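You operate a simulated robot arm through the tools that you are given. There is no shell and no other tool.

You are at the controls of a simulated robot arm. One attempt, no reset.

TASK
Set the doser to 0.05 L and run one stroke into the cup.
Fine: the cup rides in the pouch holder; bring the holder back to LOAD and leave the cup in it.

It is judged by the outcome, as a careful person would: the job done as asked, and still so three seconds after it is handed in. It fails if anything else is knocked over, pushed out of place, dropped, spilled or broken.

THE ROBOT
A 7-joint arm with a two-finger parallel gripper, fixed in place. Base frame: the origin is at the foot of the arm, x ahead of it, y to its left, z up; the work surface is at about z = 860. Units: mm, rad, N and s.
With the tool pointing down near the work surface it reaches from about 300 to 700 mm from the base axis. Its first joint turns from -1.152 to 1.152 rad. Payload 1.57 kg.
The TCP is the grasp point between the finger pads, 30 mm short of the fingertips. In the tool frame z runs along the fingers and y along their closing line. The gripper opens to 110 mm. The fingers are 24 mm wide and 12 mm thick; the gripper's body (48 by 112 mm) begins 78 mm behind the TCP.
Orientation is told as [roll, pitch, yaw] about the base's x, y, z axes, in that order, counted from this pose: with the fingers straight down and closing along the base's y, the tool's x points along the base's -x, its y along +y and its z along -z.

THE INTERFACE
- The arm moves only by the tool play_rows. Its argument "moves" is a list that holds one entry, the list of rows, each a list of 7 numbers: the shift along the tool's x, y, z in mm, then the turn, a rotation vector about the tool's x, y, z in rad, then the gripper command, from -1 (fully open) to 1 (shut), values between in proportion. In form: [[[x, y, z, rx, ry, rz, jaw], ...]]. A call has 1 to 20 rows; each row is the pose to reach, as a shift and turn from the pose commanded when the call began, along the tool's axes at that moment. Rows are played at 5 a second. More than 50 mm and 0.15 rad between two rows, or a gripper value outside its range, and nothing of the call is played. A pose out of reach is approached as far as the arm can. The call stops where the force on the tool passes 50 N (or 10 N more than at its start, if that is more) or the arm is blocked; 0.2 s more then pass. The fingers move at their own pace (about 108 mm/s each) and stop on an object; they squeeze with about 22 N. The grip force told is the motor's: it shows also when the fingers shut on nothing. Time passes only in rows, and 0.2 s behind the last, so rows that repeat a pose let the fingers close. It gives the time, the measured TCP pose, the force on the tool (base axes), the opening and the grip force at its end, in the units of the frame above (readings bear some noise), with the torque about the TCP (base axes, N m) and any sound that the robot's microphone picked up, and new pictures: "pictures" is both (left out), scene, wrist or none.
- Cameras (640 x 400 px; columns grow to the right, rows downward): "scene" is fixed at [164, -386.7, 1412.6]; the picture's right is [0.80, -0.60, 0.00], its down [-0.29, -0.38, -0.88] and it looks along [0.53, 0.70, -0.48] (base axes); focal length 276 px, centre (320, 200). "wrist" rides on the gripper at [70, 16, -141] in the tool frame; the picture's right is [-0.23, 0.97, 0.00], its down [-0.86, -0.20, -0.48] and it looks along [-0.47, -0.11, 0.88] (tool axes); focal length 222 px, centre (320, 200). There is no depth. A picture from a camera that has moved, and an enlarged one, comes with that camera's place and axes in the base frame and with its lens.
- close_up(camera, box): a new picture of the part [left, top, right, bottom] of that camera's present view, enlarged. No time passes.
- hand_in(): hands the job in; it is judged then, once.

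Places have to be worked out from the pictures, the camera data and where the tool is seen. Open the gripper and draw the arm clear of the work before you hand the job in, unless the task says otherwise.

The tools are called after ">>>" by a JSON object that holds its "api" and its "payload". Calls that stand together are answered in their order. play_rows: Moves the arm, as the interface text tells. Its arguments: {"type":"object","properties":{"moves":{"type":"array","items":{"type":"array","items":{"type":"array","items":{"type":"number"}}}},"pictures":{"type":"string","enum":["both","scene","wrist","none"]}},"required":["moves"]} The other tools are called the same way: close_up (camera, box) takes an enlarged picture of a part of a camera's view; hand_in () hands the job in.

At the start:

```text
time: 0.0
eef_pos: [335.6, 131.9, 1319.5]
orientation: [0.0, -0.001, 0.0]
contact_force: [-0.2, 0.3, -0.5]
ft_torque: [0.0, 0.0, 0.0]
finger_gap: 110.1
grip_force: 0.1
```

scene: 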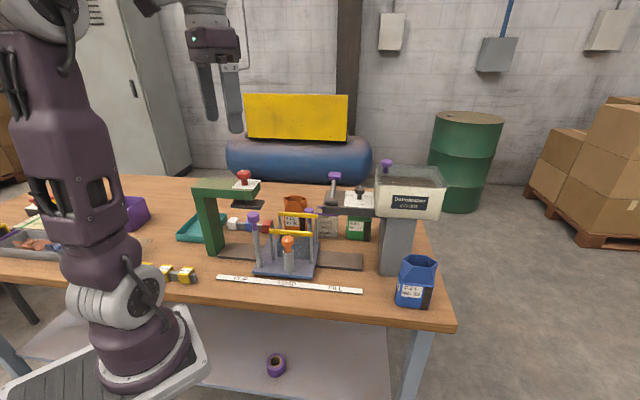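
wrist: 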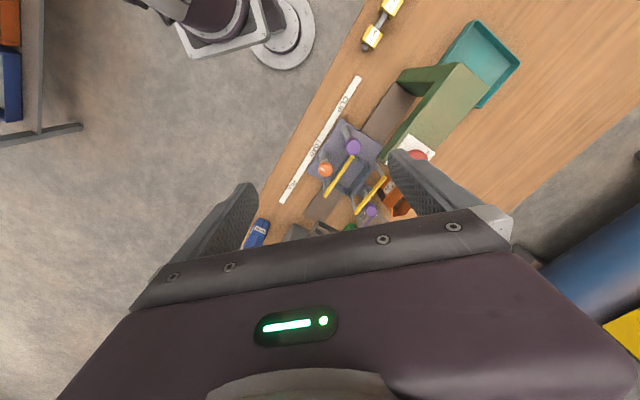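

I'll start by looking closely at the doser, the holder and the labels before moving anything.

>>> {"api": "close_up", "payload": {"camera": "scene", "box": [190, 150, 450, 312]}}

>>> {"api": "close_up", "payload": {"camera": "scene", "box": [310, 150, 450, 238]}}

>>> {"api": "close_up", "payload": {"camera": "scene", "box": [205, 200, 375, 306]}}

>>> {"api": "close_up", "payload": {"camera": "wrist", "box": [240, 60, 480, 250]}}

```text
2.46 times, centred on (320, 231) of scene
camera zoom: at [164.0, -386.7, 1412.6], right [0.8, -0.6, 0.0], down [-0.29, -0.38, -0.88], along [0.53, 0.7, -0.48], focal length 678 px, centre (320, 124)
```

zoom: 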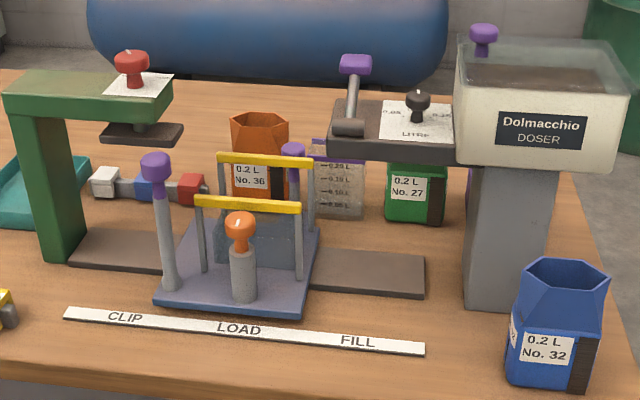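

```text
4.55 times, centred on (380, 194) of scene
camera zoom: at [164.0, -386.7, 1412.6], right [0.8, -0.6, 0.0], down [-0.29, -0.38, -0.88], along [0.53, 0.7, -0.48], focal length 1252 px, centre (47, 227)
```

zoom: 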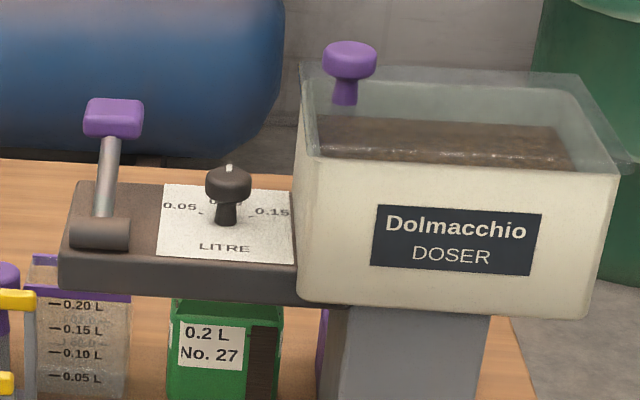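

```text
3.76 times, centred on (290, 253) of scene
camera zoom: at [164.0, -386.7, 1412.6], right [0.8, -0.6, 0.0], down [-0.29, -0.38, -0.88], along [0.53, 0.7, -0.48], focal length 1037 px, centre (433, 0)
```

zoom: 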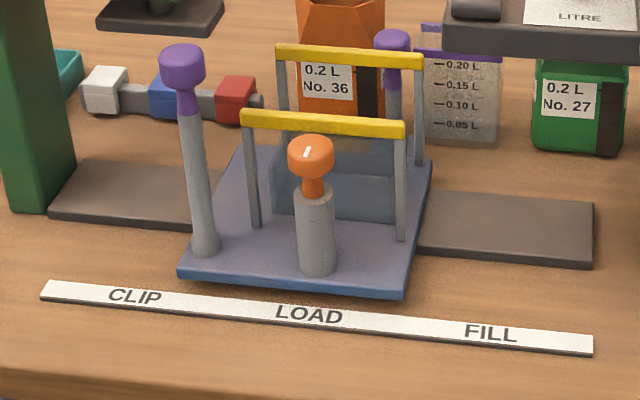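

```text
2.11 times, centred on (360, 155) of wrist
camera zoom: at [264.8, 148.4, 1460.9], right [0.23, 0.97, 0.0], down [0.86, -0.2, 0.48], along [0.47, -0.11, -0.88], focal length 468 px, centre (236, 295)
```

zoom: 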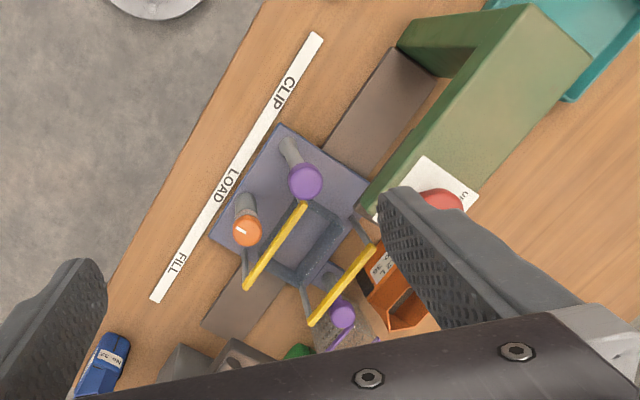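

The holder is at LOAD, the dial seems near 0.10, and a graduated clear cup stands behind the holder. I look closer at these.

>>> {"api": "close_up", "payload": {"camera": "scene", "box": [300, 190, 380, 245]}}

>>> {"api": "close_up", "payload": {"camera": "scene", "box": [240, 200, 330, 285]}}

>>> {"api": "close_up", "payload": {"camera": "scene", "box": [335, 175, 385, 215]}}

>>> {"api": "close_up", "payload": {"camera": "wrist", "box": [310, 120, 430, 240]}}

>>> {"api": "close_up", "payload": {"camera": "scene", "box": [0, 160, 270, 330]}}

```text
7.27 times, centred on (340, 218) of scene
camera zoom: at [164.0, -386.7, 1412.6], right [0.8, -0.6, 0.0], down [-0.29, -0.38, -0.88], along [0.53, 0.7, -0.48], focal length 2004 px, centre (174, 73)
```

zoom: 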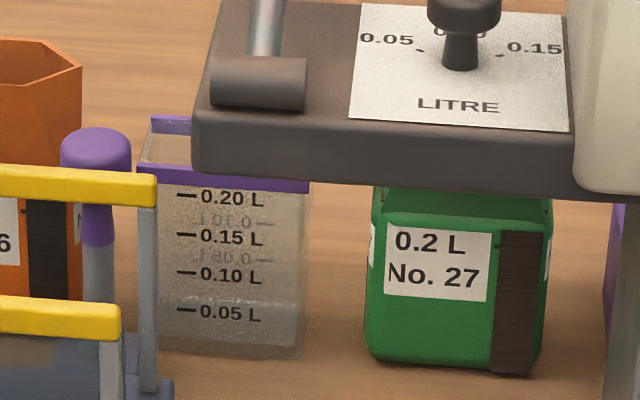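

```text
4.71 times, centred on (285, 242) of scene
camera zoom: at [164.0, -386.7, 1412.6], right [0.8, -0.6, 0.0], down [-0.29, -0.38, -0.88], along [0.53, 0.7, -0.48], focal length 1297 px, centre (485, 0)
```

zoom: 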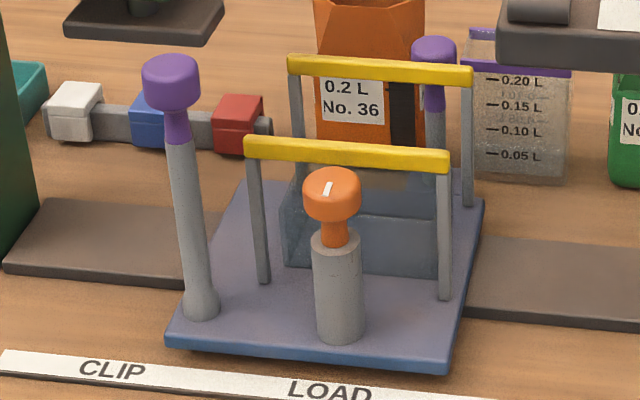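

```text
10.00 times, centred on (360, 195) of scene
camera zoom: at [164.0, -386.7, 1412.6], right [0.8, -0.6, 0.0], down [-0.29, -0.38, -0.88], along [0.53, 0.7, -0.48], focal length 2755 px, centre (-80, 250)
```

zoom: 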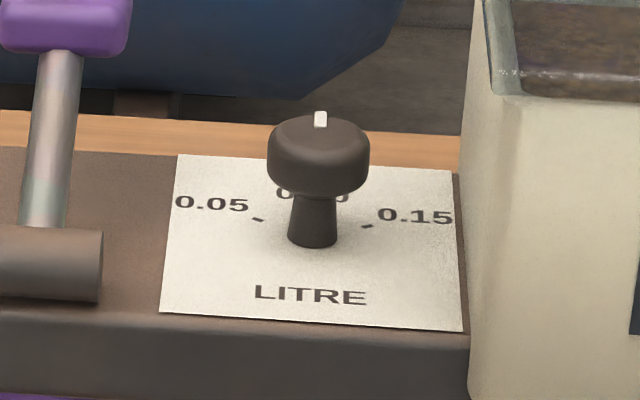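

```text
3.33 times, centred on (370, 180) of wrist
camera zoom: at [264.8, 148.4, 1460.9], right [0.23, 0.97, 0.0], down [0.86, -0.2, 0.48], along [0.47, -0.11, -0.88], focal length 740 px, centre (153, 267)
```

zoom: 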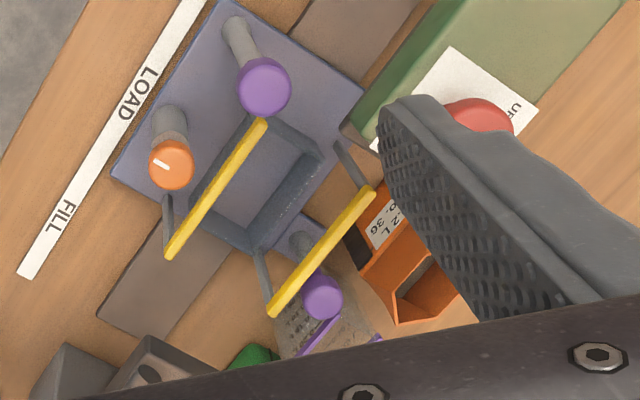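

```text
2.35 times, centred on (135, 245) of scene
camera zoom: at [164.0, -386.7, 1412.6], right [0.8, -0.6, 0.0], down [-0.29, -0.38, -0.88], along [0.53, 0.7, -0.48], focal length 648 px, centre (755, 94)
```

zoom: 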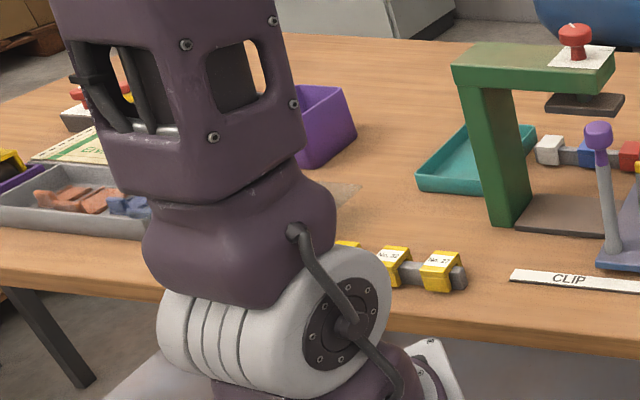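

The dial points at 0.10, the clear graduated cup stands on the table behind the holder near (645, 205), and the slide runs diagonally from CLIP to FILL. I move the open gripper forward, staying high at about z=1290, for a wrist view of the doser and holder from above.

>>> {"api": "play_rows", "payload": {"moves": [[[-35, -9, 5, 0, 0, 0, -1], [-70, -18, 10, 0, 0, 0, -1], [-105, -27, 15, 0, 0, 0, -1], [-140, -36, 20, 0, 0, 0, -1], [-175, -45, 25, 0, 0, 0, -1], [-205, -52, 30, 0, 0, 0, -1], [-205, -52, 30, 0, 0, 0, -1]]], "pictures": "both"}}

```text
time: 1.6
eef_pos: [522.1, 71.8, 1271.8]
orientation: [0.0, 0.0, -0.002]
contact_force: [1.2, -0.2, -0.3]
ft_torque: [0.05, 0.1, 0.01]
finger_gap: 110.2
grip_force: 0.0
out of reach, approached as far as the arm can: row 5, 6, 7
camera wrist: at [451.9, 86.0, 1415.4], right [0.23, 0.97, 0.0], down [0.85, -0.2, 0.48], along [0.47, -0.11, -0.88], focal length 222 px, centre (320, 200)
```

scene: 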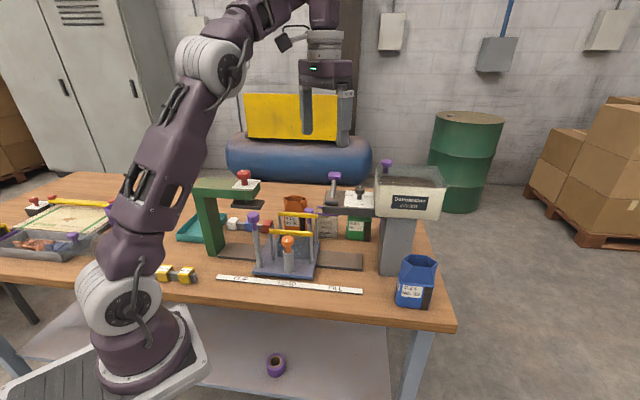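
wrist: 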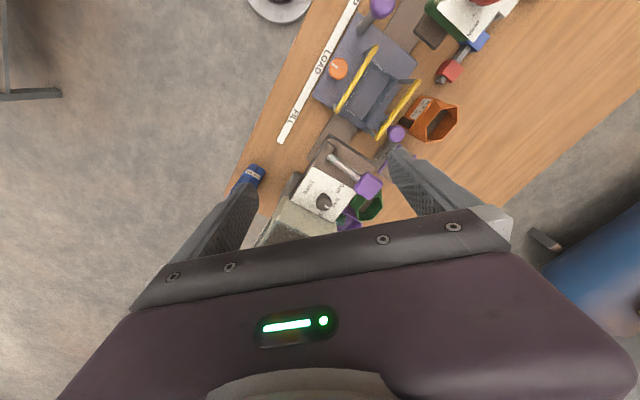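

Now the wrist camera shows the doser dial, the lever and the holder from above. I enlarge those parts.

>>> {"api": "close_up", "payload": {"camera": "wrist", "box": [260, 130, 420, 245]}}

>>> {"api": "close_up", "payload": {"camera": "wrist", "box": [280, 0, 480, 145]}}

>>> {"api": "close_up", "payload": {"camera": "wrist", "box": [285, 160, 355, 225]}}

>>> {"api": "close_up", "payload": {"camera": "wrist", "box": [370, 100, 410, 170]}}

>>> {"api": "close_up", "payload": {"camera": "scene", "box": [0, 180, 140, 268]}}

```text
3.48 times, centred on (340, 188) of wrist
camera zoom: at [451.9, 86.0, 1415.4], right [0.23, 0.97, 0.0], down [0.85, -0.2, 0.48], along [0.47, -0.11, -0.88], focal length 773 px, centre (250, 244)
```

zoom: 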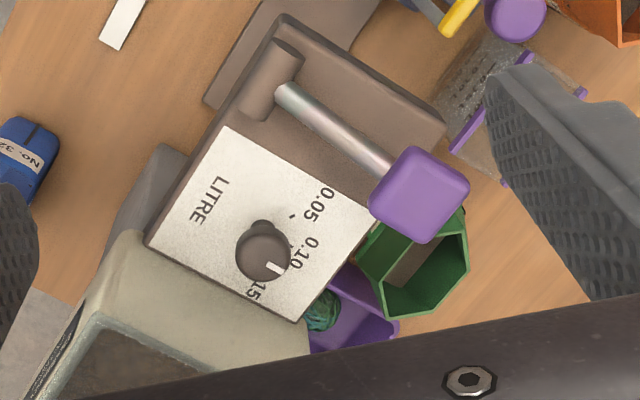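

```text
2.76 times, centred on (380, 72) of wrist
camera zoom: at [451.9, 86.0, 1415.4], right [0.23, 0.97, 0.0], down [0.85, -0.2, 0.48], along [0.47, -0.11, -0.88], focal length 613 px, centre (154, 552)
```

zoom: 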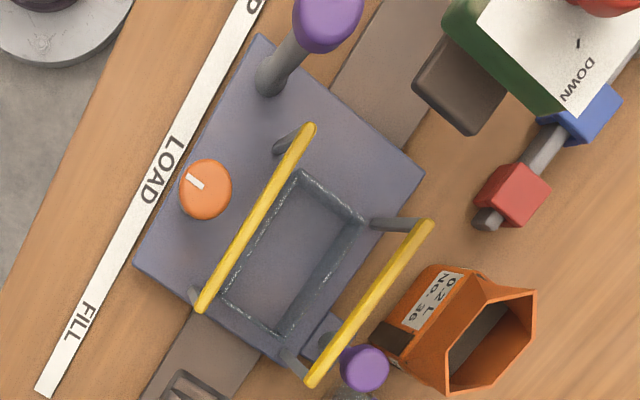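

```text
6.15 times, centred on (320, 192) of wrist
camera zoom: at [451.9, 86.0, 1415.4], right [0.23, 0.97, 0.0], down [0.85, -0.2, 0.48], along [0.47, -0.11, -0.88], focal length 1367 px, centre (320, 246)
```

zoom: 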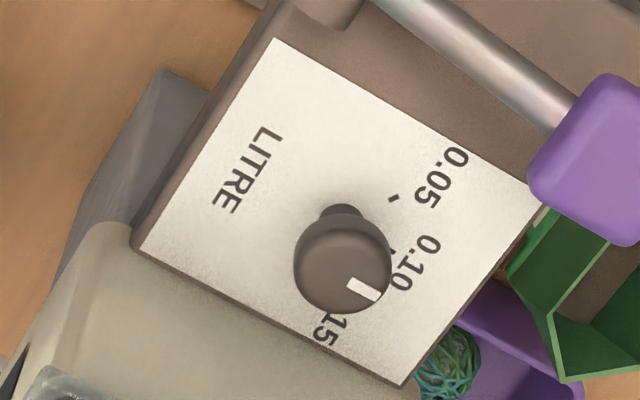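

```text
5.71 times, centred on (390, 135) of wrist
camera zoom: at [451.9, 86.0, 1415.4], right [0.23, 0.97, 0.0], down [0.85, -0.2, 0.48], along [0.47, -0.11, -0.88], focal length 1269 px, centre (-80, 571)
```

zoom: 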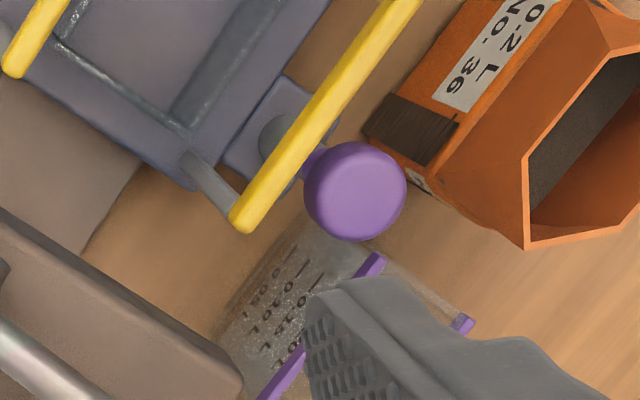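

```text
4.55 times, centred on (70, 224) of scene
camera zoom: at [164.2, -386.7, 1412.5], right [0.8, -0.6, 0.0], down [-0.29, -0.38, -0.88], along [0.53, 0.7, -0.48], focal length 1252 px, centre (1456, 91)
```

zoom: 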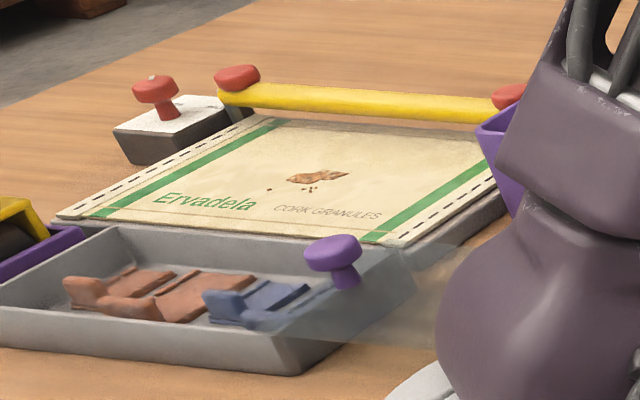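

The dial's mark points at 0.10 and 0.05 lies counter-clockwise from it (seen from above). The dial sits near (621, 51, 1100), and the lever leans back with its handle near (602, 126, 1118). I turn the tool to yaw -45° and lower a little towards the dial for a closer look.

>>> {"api": "play_rows", "payload": {"moves": [[[0, 0, 15, 0, 0, 0.13, -1], [0, -5, 30, 0, 0, 0.26, -1], [-5, -10, 45, 0, 0, 0.39, -1], [-10, -15, 55, 0, 0, 0.52, -0.6], [-15, -20, 65, 0, 0, 0.655, -0.3], [-20, -25, 75, 0, 0, 0.785, -0.3], [-20, -25, 75, 0, 0, 0.785, -0.3]]], "pictures": "both"}}

```text
time: 3.2
eef_pos: [541.8, 44.5, 1199.2]
orientation: [0.0, 0.001, -0.788]
contact_force: [-0.2, 0.5, -0.4]
ft_torque: [-0.02, -0.01, 0.02]
finger_gap: 71.4
grip_force: 0.0
camera wrist: at [504.1, 104.5, 1340.0], right [0.85, 0.53, 0.0], down [0.46, -0.75, 0.48], along [0.25, -0.41, -0.88], focal length 222 px, centre (320, 200)
```

scene: 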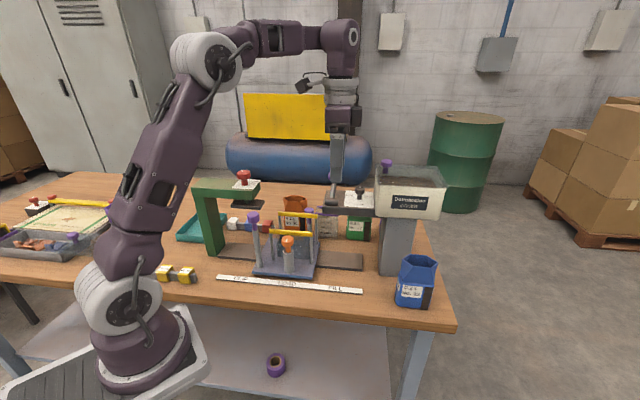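
wrist: 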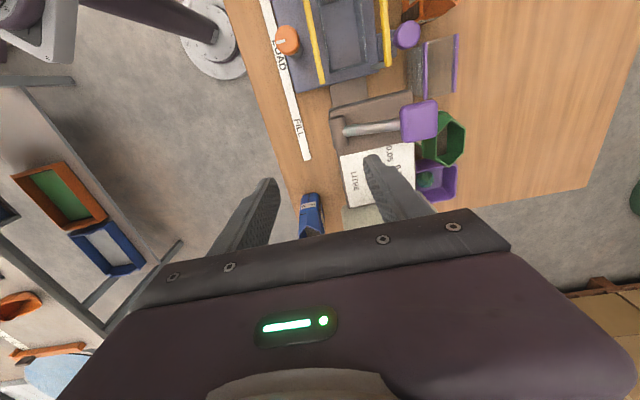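

The commanded pose tracks the measured one well. I enlarge this view to place the cup, the lever and the dial better.

>>> {"api": "close_up", "payload": {"camera": "wrist", "box": [320, 0, 480, 220]}}

>>> {"api": "close_up", "payload": {"camera": "wrist", "box": [320, 20, 480, 120]}}

>>> {"api": "close_up", "payload": {"camera": "wrist", "box": [320, 85, 480, 205]}}

>>> {"api": "close_up", "payload": {"camera": "wrist", "box": [260, 0, 420, 110]}}

```text
1.82 times, centred on (400, 110) of wrist
camera zoom: at [504.1, 104.5, 1340.0], right [0.85, 0.53, 0.0], down [0.46, -0.75, 0.48], along [0.25, -0.41, -0.88], focal length 404 px, centre (174, 364)
```

zoom: 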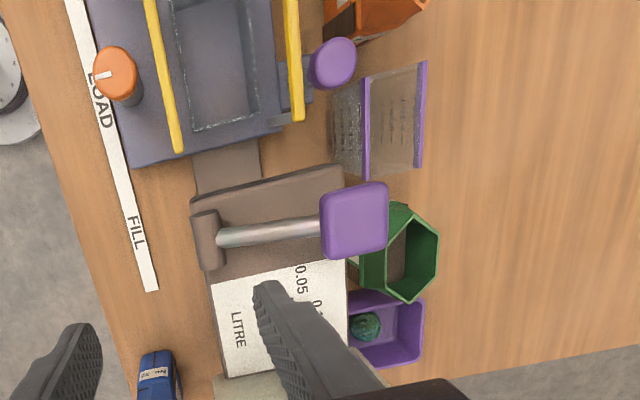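

```text
4.00 times, centred on (400, 70) of wrist
camera zoom: at [504.1, 104.5, 1340.0], right [0.85, 0.53, 0.0], down [0.46, -0.75, 0.48], along [0.25, -0.41, -0.88], focal length 888 px, centre (0, 720)
```

zoom: 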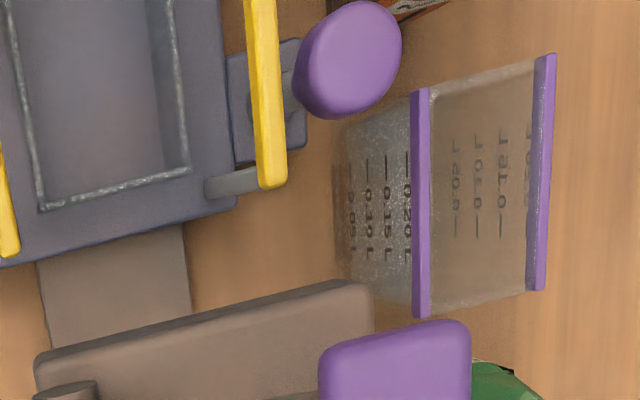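

```text
3.33 times, centred on (400, 145) of wrist
camera zoom: at [504.1, 104.5, 1340.0], right [0.85, 0.53, 0.0], down [0.46, -0.75, 0.48], along [0.25, -0.41, -0.88], focal length 740 px, centre (53, 383)
```

zoom: 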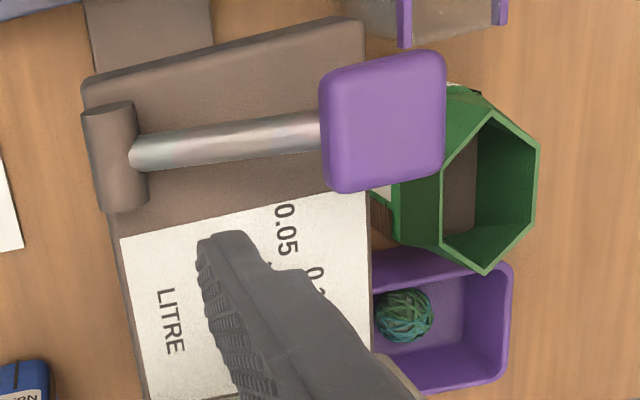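

```text
3.64 times, centred on (340, 55) of wrist
camera zoom: at [504.1, 104.5, 1340.0], right [0.85, 0.53, 0.0], down [0.46, -0.75, 0.48], along [0.25, -0.41, -0.88], focal length 808 px, centre (247, 727)
```

zoom: 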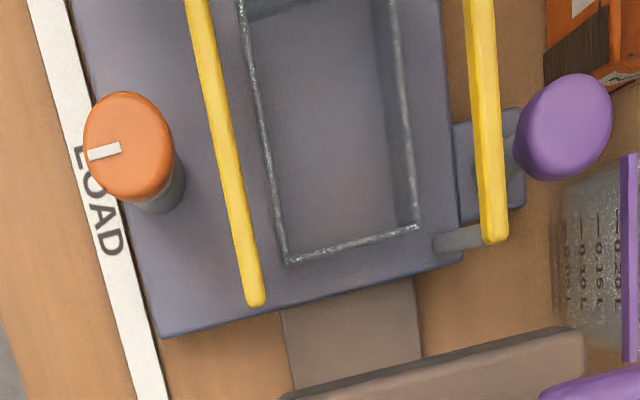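

The cup's center is at about (650, 207), with its rim near z=957 and a mouth of roughly 74 x 44 mm in line with the rig. For the dial, I move to just outside it and above, then look again.

>>> {"api": "play_rows", "payload": {"moves": [[[-12, 14, 11, 0, 0, 0, -0.2], [-24, 29, 22, 0, 0, 0, -0.2], [-36, 44, 34, 0, 0, 0, -0.2], [-36, 44, 34, 0, 0, 0, -0.2]]], "pictures": "both"}}

```text
time: 4.2
eef_pos: [598.8, 51.4, 1164.2]
orientation: [0.001, 0.0, -0.784]
contact_force: [-0.1, 0.3, -1.2]
ft_torque: [-0.05, 0.0, -0.03]
finger_gap: 65.9
grip_force: 0.1
camera wrist: at [560.2, 111.1, 1306.4], right [0.85, 0.53, 0.0], down [0.46, -0.75, 0.48], along [0.25, -0.41, -0.88], focal length 222 px, centre (320, 200)
```

scene: 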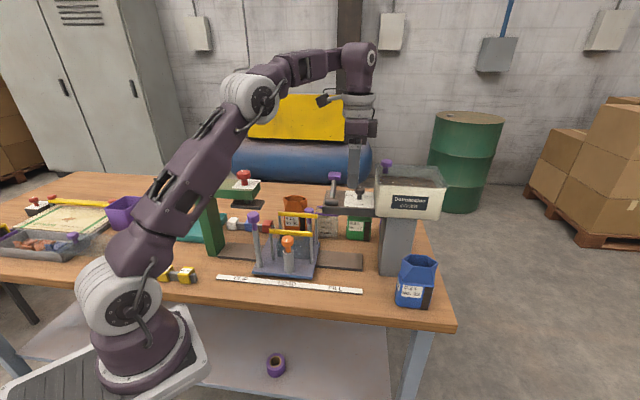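
wrist: 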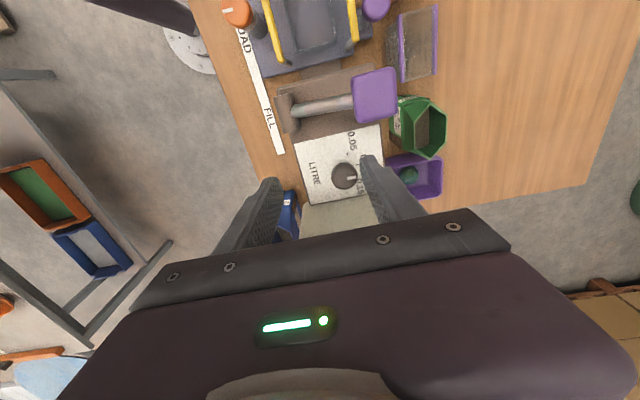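

>>> {"api": "close_up", "payload": {"camera": "wrist", "box": [280, 60, 440, 220]}}

>>> {"api": "close_up", "payload": {"camera": "wrist", "box": [300, 120, 400, 210]}}

>>> {"api": "close_up", "payload": {"camera": "scene", "box": [310, 120, 420, 220]}}

```text
2.50 times, centred on (360, 140) of wrist
camera zoom: at [560.2, 111.1, 1306.4], right [0.85, 0.53, 0.0], down [0.46, -0.75, 0.48], along [0.25, -0.41, -0.88], focal length 555 px, centre (220, 350)
```

zoom: 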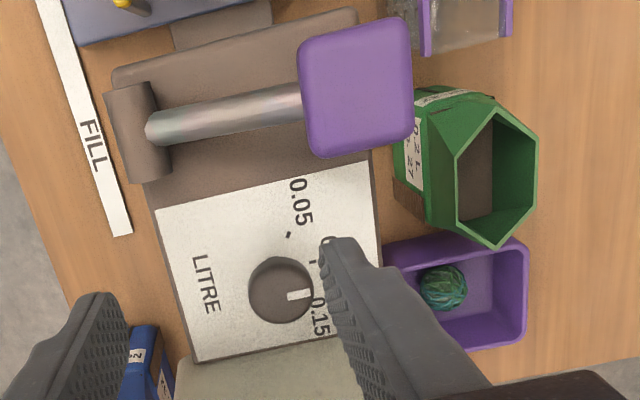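

```text
4.44 times, centred on (350, 165) of wrist
camera zoom: at [560.2, 111.1, 1306.4], right [0.85, 0.53, 0.0], down [0.46, -0.75, 0.48], along [0.25, -0.41, -0.88], focal length 987 px, centre (187, 356)
```

zoom: 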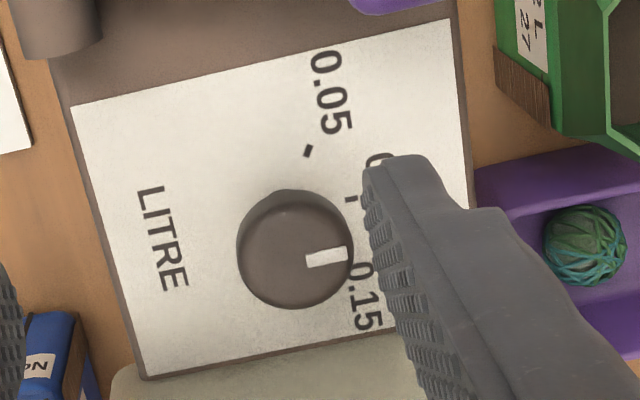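

```text
4.00 times, centred on (365, 170) of scene
camera zoom: at [164.1, -386.7, 1412.6], right [0.8, -0.6, 0.0], down [-0.29, -0.38, -0.88], along [0.53, 0.7, -0.48], focal length 1102 px, centre (140, 320)
```

zoom: 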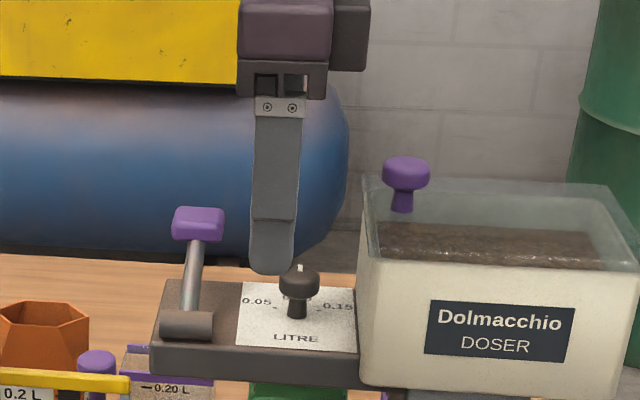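

From this view the dial's axis is at about (626, 51) with its top near z=1103. The pointer is at 0.10 (45°) and the 0.05 tick lies 60° counter-clockwise. I lower the open fingers around the knob.

>>> {"api": "play_rows", "payload": {"moves": [[[-9.8, 9.2, 14, 0, 0, 0, -0.2], [-20, 18.9, 26, 0, 0, 0, -0.2], [-20, 18.9, 40, 0, 0, 0, -0.2], [-20, 18.9, 52, 0, 0, 0, -0.2], [-20, 18.9, 52, 0, 0, 0, -0.2]]], "pictures": "both"}}

```text
time: 5.4
eef_pos: [625.8, 49.7, 1111.4]
orientation: [0.001, 0.001, -0.786]
contact_force: [-0.1, 0.4, 0.0]
ft_torque: [0.02, -0.02, -0.01]
finger_gap: 65.9
grip_force: 0.0
camera wrist: at [587.3, 109.6, 1254.3], right [0.85, 0.53, 0.0], down [0.46, -0.75, 0.48], along [0.25, -0.41, -0.88], focal length 222 px, centre (320, 200)
```

scene: 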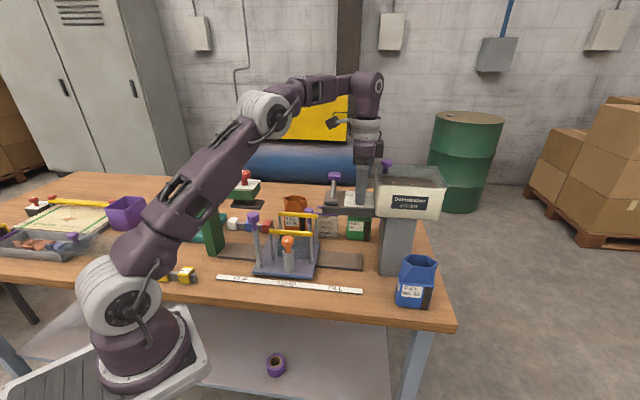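
wrist: 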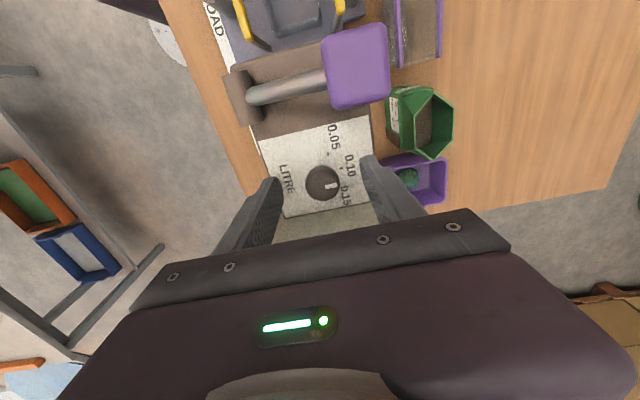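

>>> {"api": "close_up", "payload": {"camera": "wrist", "box": [260, 110, 400, 230]}}

>>> {"api": "close_up", "payload": {"camera": "scene", "box": [320, 150, 410, 225]}}

```text
3.33 times, centred on (330, 170) of wrist
camera zoom: at [587.3, 109.6, 1254.3], right [0.85, 0.53, 0.0], down [0.46, -0.75, 0.48], along [0.25, -0.41, -0.88], focal length 740 px, centre (287, 300)
```

zoom: 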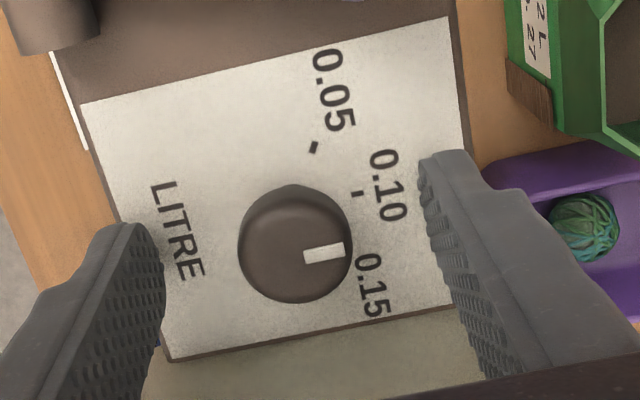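

```text
5.33 times, centred on (365, 188) of scene
camera zoom: at [164.0, -386.7, 1412.6], right [0.8, -0.6, 0.0], down [-0.29, -0.38, -0.88], along [0.53, 0.7, -0.48], focal length 1469 px, centre (80, 267)
```

zoom: 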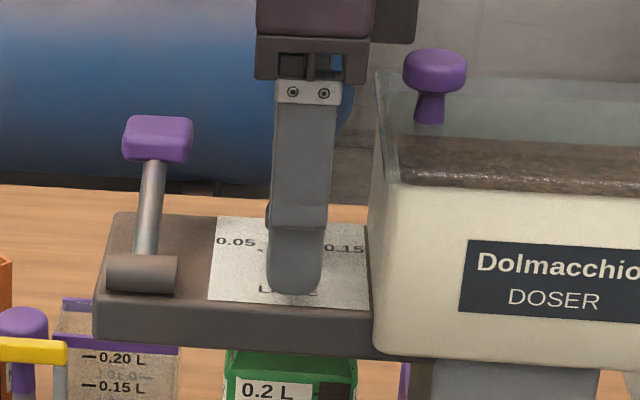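

The knob sits well between the pads, with its center about 1 mm off the TCP. I close on it.

>>> {"api": "play_rows", "payload": {"moves": [[[0.8, 1.1, 0, 0, 0, 0, -0.2], [0.8, 1.1, 0, 0, 0, 0, 0.4], [0.8, 1.1, 0, 0, 0, 0, 0.8], [0.8, 1.1, 0, 0, 0, 0, 0.8]]], "pictures": "wrist"}}

```text
time: 6.4
eef_pos: [627.3, 51.4, 1111.9]
orientation: [0.001, -0.001, -0.783]
contact_force: [8.6, 5.0, -0.6]
ft_torque: [0.04, -0.29, 0.0]
finger_gap: 25.5
grip_force: 37.0
camera wrist: at [588.2, 111.4, 1254.3], right [0.85, 0.53, 0.0], down [0.46, -0.75, 0.48], along [0.25, -0.41, -0.88], focal length 222 px, centre (320, 200)
```

wrist: 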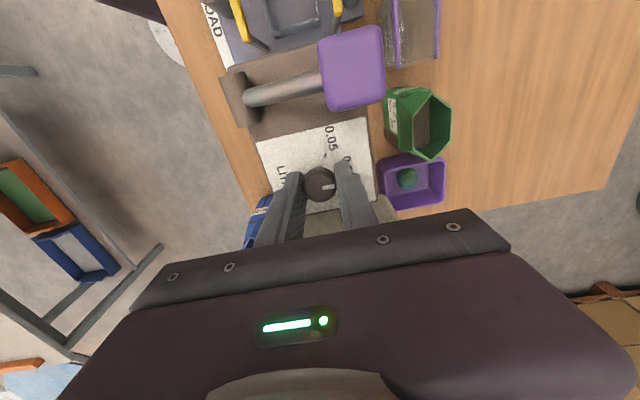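

The grip is firm (gap 25.5 mm) with a slight sideways load, so I shift about 1 mm to ease it. Then I turn the knob 60° counter-clockwise towards 0.05.

>>> {"api": "play_rows", "payload": {"moves": [[[0, 1, 0, 0, 0, 0, 0.8], [0, 1, 0, 0, 0, -0.13, 0.8], [0, 1, 0, 0, 0, -0.26, 0.8], [0, 1, 0, 0, 0, -0.39, 0.8], [0, 1, 0, 0, 0, -0.52, 0.8], [0, 1, 0, 0, 0, -0.65, 0.8], [0, 1, 0, 0, 0, -0.78, 0.8], [0, 1, 0, 0, 0, -0.91, 0.8], [0, 1, 0, 0, 0, -1.047, 0.8], [0, 1, 0, 0, 0, -1.047, 0.8]]], "pictures": "both"}}

```text
time: 8.6
eef_pos: [627.6, 52.5, 1112.1]
orientation: [0.0, -0.001, 0.263]
contact_force: [5.8, 6.8, -0.2]
ft_torque: [0.1, 0.15, -0.08]
finger_gap: 25.8
grip_force: 36.7
camera wrist: at [555.0, 49.0, 1254.3], right [-0.04, 1.0, 0.0], down [0.88, 0.03, 0.48], along [0.48, 0.02, -0.88], focal length 222 px, centre (320, 200)
```

scene: 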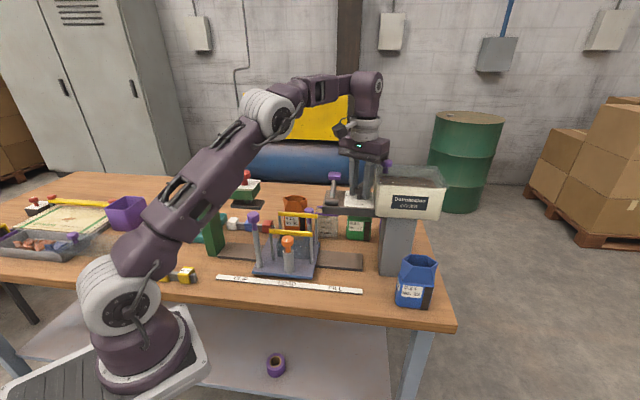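
wrist: 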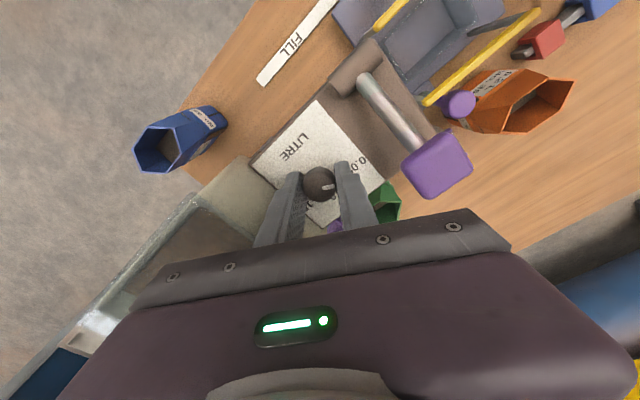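

The tool turned through 60°. I check the pointer against the 0.05 tick.

>>> {"api": "close_up", "payload": {"camera": "wrist", "box": [260, 120, 400, 230]}}

>>> {"api": "close_up", "payload": {"camera": "scene", "box": [335, 170, 395, 220]}}

```text
3.64 times, centred on (330, 175) of wrist
camera zoom: at [555.0, 49.0, 1254.3], right [-0.04, 1.0, 0.0], down [0.88, 0.03, 0.48], along [0.48, 0.02, -0.88], focal length 808 px, centre (284, 291)
```

zoom: 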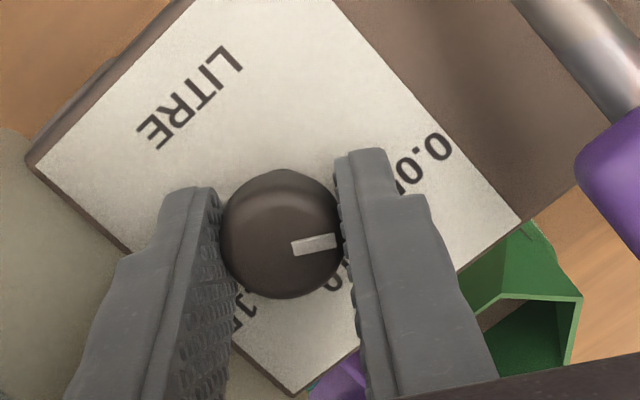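

```text
8.00 times, centred on (365, 195) of scene
camera zoom: at [164.2, -386.5, 1412.6], right [0.8, -0.6, 0.0], down [-0.29, -0.38, -0.88], along [0.53, 0.7, -0.48], focal length 2204 px, centre (-40, 240)
```

zoom: 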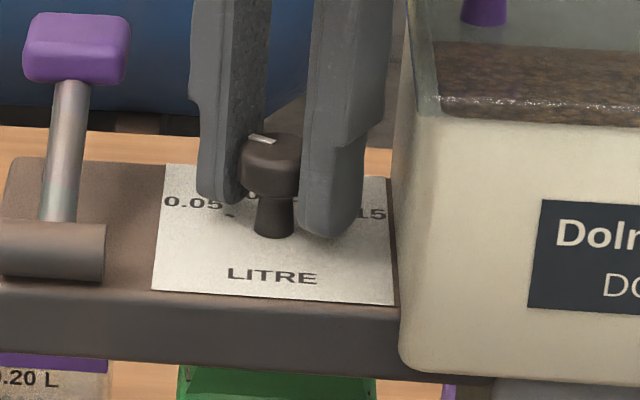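

The knob turned together with the fingers. I open only slightly, because the lever handle is close on the left, to see where the pointer rests.

>>> {"api": "play_rows", "payload": {"moves": [[[0, 0, 0, 0, 0, 0, 0.25], [0, 0, 0, 0, 0, 0, 0.25], [0, 0, 0, 0, 0, 0, 0.25]]], "pictures": "wrist"}}

>>> {"api": "close_up", "payload": {"camera": "wrist", "box": [260, 120, 400, 230]}}

>>> {"api": "close_up", "payload": {"camera": "scene", "box": [335, 170, 395, 220]}}

```text
time: 9.4
eef_pos: [627.5, 52.1, 1112.7]
orientation: [0.0, 0.0, 0.263]
contact_force: [0.5, 0.5, -0.7]
ft_torque: [0.01, 0.01, -0.01]
finger_gap: 41.0
grip_force: 0.1
camera wrist: at [554.8, 48.7, 1254.3], right [-0.03, 1.0, 0.0], down [0.88, 0.03, 0.48], along [0.48, 0.02, -0.88], focal length 222 px, centre (320, 200)
```

wrist: 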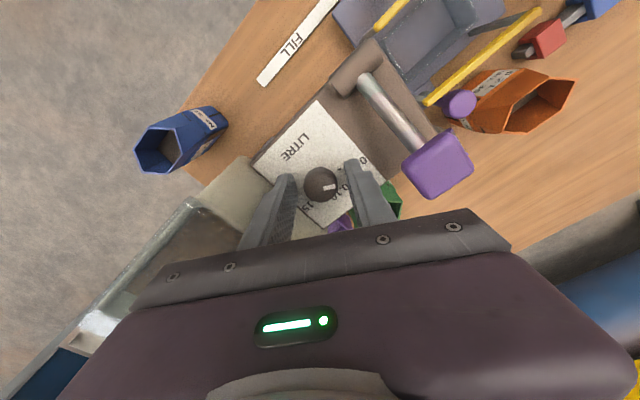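

```text
3.64 times, centred on (330, 175) of wrist
camera zoom: at [554.8, 48.7, 1254.3], right [-0.03, 1.0, 0.0], down [0.88, 0.03, 0.48], along [0.48, 0.02, -0.88], focal length 808 px, centre (284, 291)
```

zoom: 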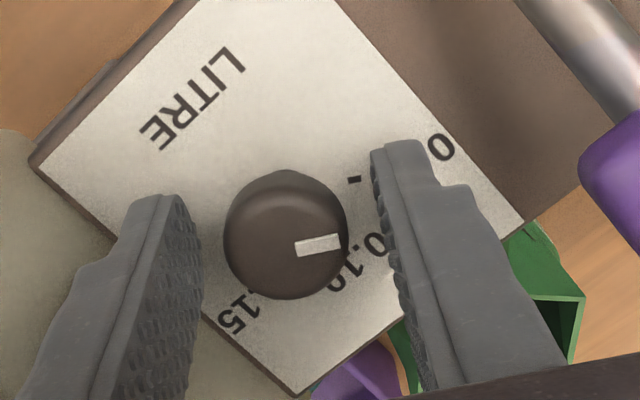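

```text
8.00 times, centred on (365, 195) of scene
camera zoom: at [164.0, -386.7, 1412.6], right [0.8, -0.6, 0.0], down [-0.29, -0.38, -0.88], along [0.53, 0.7, -0.48], focal length 2204 px, centre (-40, 240)
```

zoom: 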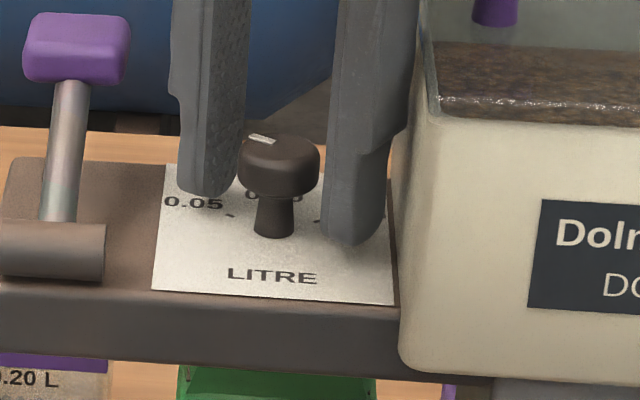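

The pointer now points close to the 0.05 tick. I zoom further to verify the angle.

>>> {"api": "close_up", "payload": {"camera": "wrist", "box": [295, 155, 365, 205]}}

>>> {"api": "close_up", "payload": {"camera": "scene", "box": [350, 180, 385, 205]}}

```text
8.00 times, centred on (330, 180) of wrist
camera zoom: at [554.8, 48.7, 1254.3], right [-0.03, 1.0, 0.0], down [0.88, 0.03, 0.48], along [0.48, 0.02, -0.88], focal length 1777 px, centre (240, 360)
```

zoom: 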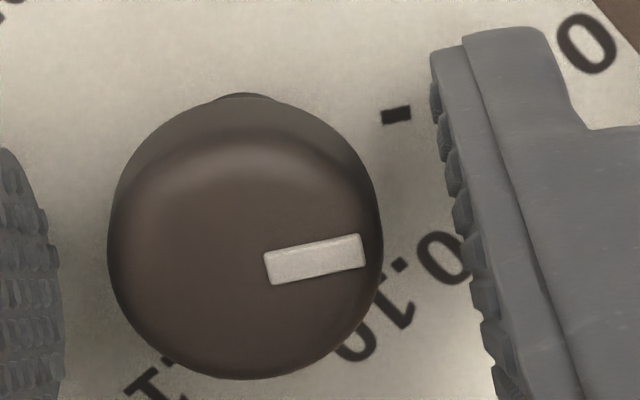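

```text
16.00 times, centred on (368, 192) of scene
camera zoom: at [164.0, -386.7, 1412.6], right [0.8, -0.6, 0.0], down [-0.29, -0.38, -0.88], along [0.53, 0.7, -0.48], focal length 4408 px, centre (-440, 320)
```

zoom: 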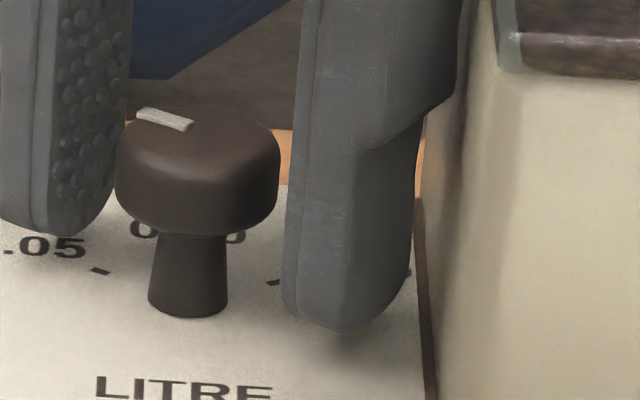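

The pointer (about 104.5°) lines up with the 0.05 tick (about 105°), so the dial is set. I lift the fingers straight off and back.

>>> {"api": "play_rows", "payload": {"moves": [[[4.8, 1.3, -14, 0, 0, 0, 0.25], [11.6, 3.1, -28, 0, 0, 0, 0.25], [24.1, 6.5, -45, 0, 0, 0, 0.25], [45, 12, -70, 0, 0, 0, 0.1], [70, 18, -75, 0, 0, 0, -0.2], [70, 18, -75, 0, 0, 0, -0.2]]], "pictures": "both"}}

>>> {"api": "close_up", "payload": {"camera": "scene", "box": [335, 170, 395, 220]}}

>>> {"api": "close_up", "payload": {"camera": "wrist", "box": [280, 120, 440, 230]}}

```text
time: 10.8
eef_pos: [555.3, 52.1, 1187.9]
orientation: [0.001, 0.0, 0.263]
contact_force: [0.7, 0.3, 0.7]
ft_torque: [0.0, 0.0, -0.01]
finger_gap: 65.8
grip_force: 0.1
camera wrist: at [482.9, 48.2, 1329.8], right [-0.03, 1.0, 0.0], down [0.88, 0.03, 0.48], along [0.48, 0.02, -0.88], focal length 222 px, centre (320, 200)
```

scene: 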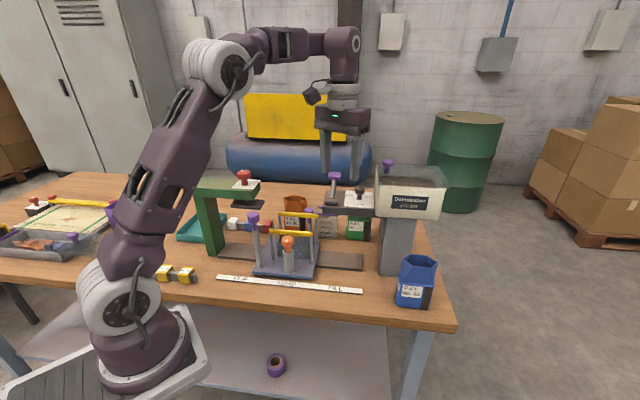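
wrist: 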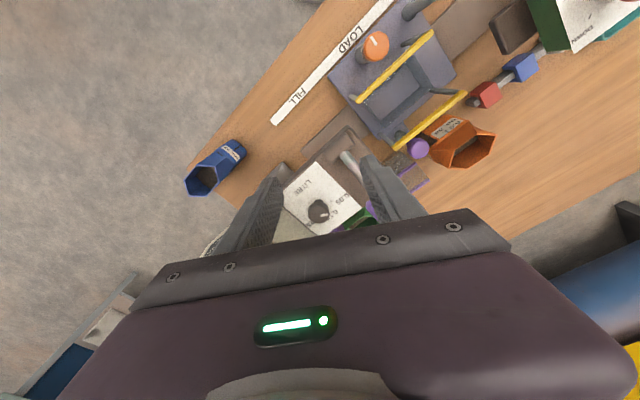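

```text
8.00 times, centred on (365, 195) of scene
camera zoom: at [164.0, -386.7, 1412.6], right [0.8, -0.6, 0.0], down [-0.29, -0.38, -0.88], along [0.53, 0.7, -0.48], focal length 2204 px, centre (-40, 240)
```

zoom: 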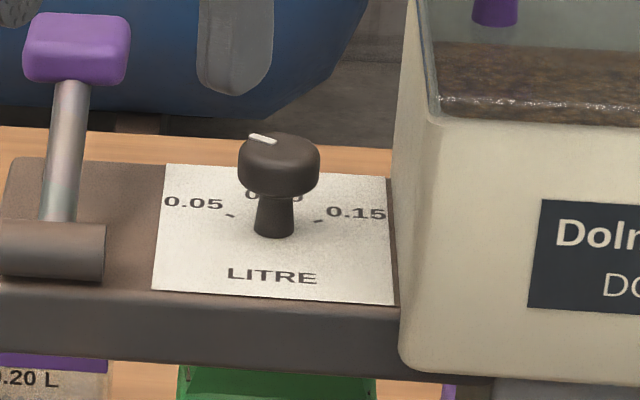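

```text
3.64 times, centred on (360, 175) of wrist
camera zoom: at [482.9, 48.2, 1329.8], right [-0.03, 1.0, 0.0], down [0.88, 0.03, 0.48], along [0.48, 0.02, -0.88], focal length 808 px, centre (174, 291)
```

zoom: 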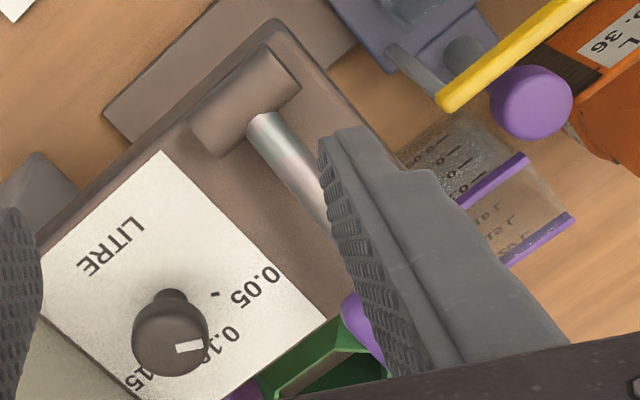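

The dial still reads 0.05. Next I swing left over the holder, turning back to yaw -45°, to line up with the cup.

>>> {"api": "play_rows", "payload": {"moves": [[[0, 0, -5, 0, 0, 0.13, -0.45], [-3, 17, -5, 0, 0, 0.26, -0.45], [-6, 36, -5, 0, 0, 0.39, -0.45], [-9, 55, -5, 0, 0, 0.52, -0.45], [-12, 75, -5, 0, 0, 0.65, -0.45], [-16, 95, -5, 0, 0, 0.78, -0.45], [-20, 118, -5, 0, 0, 0.91, -0.45], [-24.8, 138, -5, 0, 0, 1.046, -0.45], [-24.8, 138, -5, 0, 0, 1.046, -0.45]]], "pictures": "both"}}

>>> {"api": "close_up", "payload": {"camera": "wrist", "box": [260, 60, 420, 220]}}

```text
time: 12.8
eef_pos: [542.9, 192.1, 1192.4]
orientation: [-0.001, 0.001, -0.783]
contact_force: [0.2, 0.1, 0.0]
ft_torque: [-0.04, 0.04, 0.01]
finger_gap: 79.5
grip_force: 0.1
camera wrist: at [505.0, 251.6, 1334.5], right [0.85, 0.53, 0.0], down [0.46, -0.75, 0.48], along [0.25, -0.41, -0.88], focal length 222 px, centre (320, 200)
```

scene: 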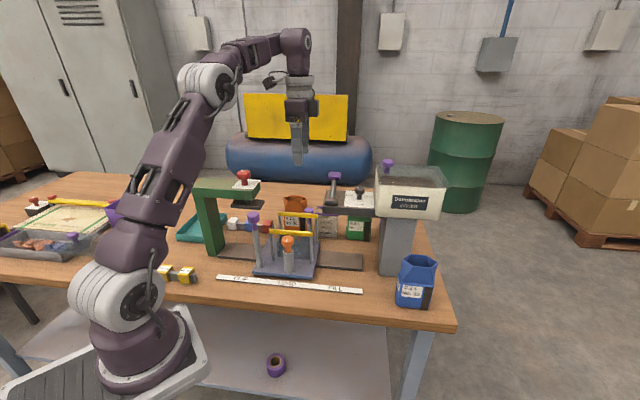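
wrist: 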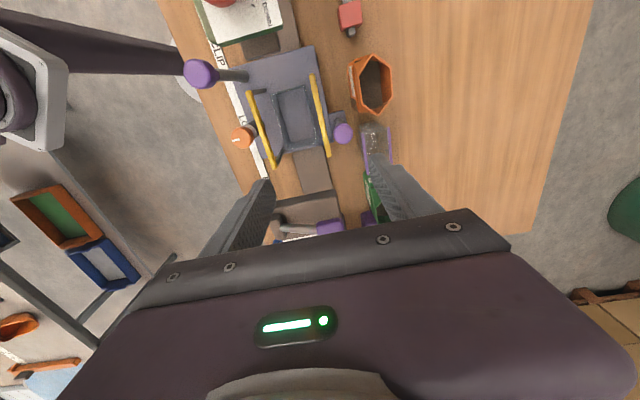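

```text
2.50 times, centred on (340, 140) of wrist
camera zoom: at [505.0, 251.6, 1334.5], right [0.85, 0.53, 0.0], down [0.46, -0.75, 0.48], along [0.25, -0.41, -0.88], focal length 555 px, centre (270, 350)
```

zoom: 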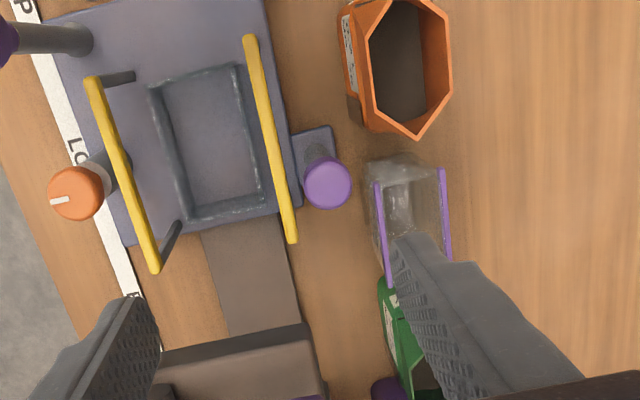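

The view confirms the well's center at about (503, 176), with its rim near z=925. I descend beside the lever handle to a staging point just inside and above the cup.

>>> {"api": "play_rows", "payload": {"moves": [[[-10, 18, 37, 0, 0, 0, -0.45], [-20, 36, 74, 0, 0, 0, -0.45], [-30, 54, 110, 0, 0, 0, -0.45], [-40, 72, 140, 0, 0, 0, -0.45], [-40, 72, 147, 0, 0, 0, -0.45], [-40, 72, 147, 0, 0, 0, -0.45]]], "pictures": "both"}}

>>> {"api": "close_up", "payload": {"camera": "wrist", "box": [240, 80, 420, 220]}}

>>> {"api": "close_up", "payload": {"camera": "scene", "box": [270, 130, 390, 250]}}

```text
time: 14.2
eef_pos: [622.6, 213.3, 1045.7]
orientation: [0.001, -0.001, -0.783]
contact_force: [0.7, -0.8, -0.9]
ft_torque: [-0.04, -0.03, 0.0]
finger_gap: 79.7
grip_force: 0.0
camera wrist: at [583.7, 273.3, 1187.5], right [0.85, 0.53, 0.0], down [0.46, -0.75, 0.48], along [0.25, -0.41, -0.88], focal length 222 px, centre (320, 200)
```

scene: 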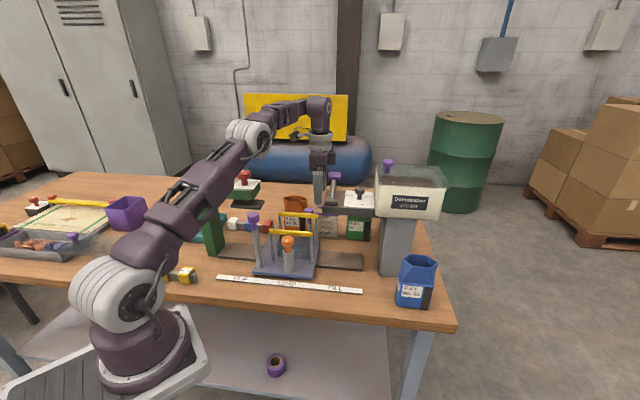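
wrist: 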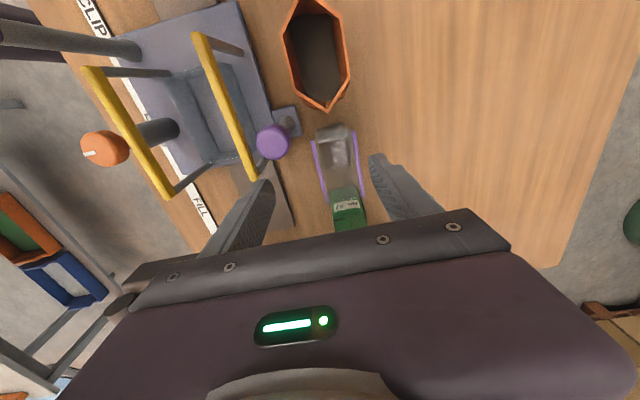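

```text
2.86 times, centred on (330, 150) of wrist
camera zoom: at [583.7, 273.3, 1187.5], right [0.85, 0.53, 0.0], down [0.46, -0.75, 0.48], along [0.25, -0.41, -0.88], focal length 635 px, centre (291, 343)
```

zoom: 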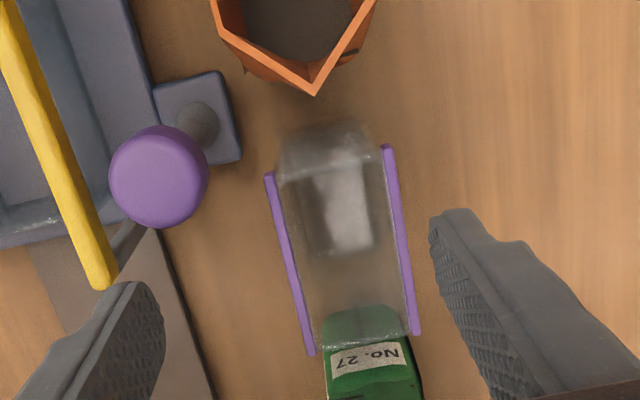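

```text
3.33 times, centred on (330, 190) of scene
camera zoom: at [164.0, -386.7, 1412.6], right [0.8, -0.6, 0.0], down [-0.29, -0.38, -0.88], along [0.53, 0.7, -0.48], focal length 918 px, centre (287, 233)
```

zoom: 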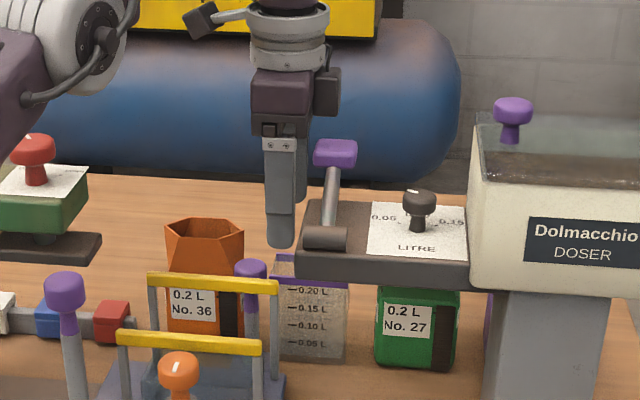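

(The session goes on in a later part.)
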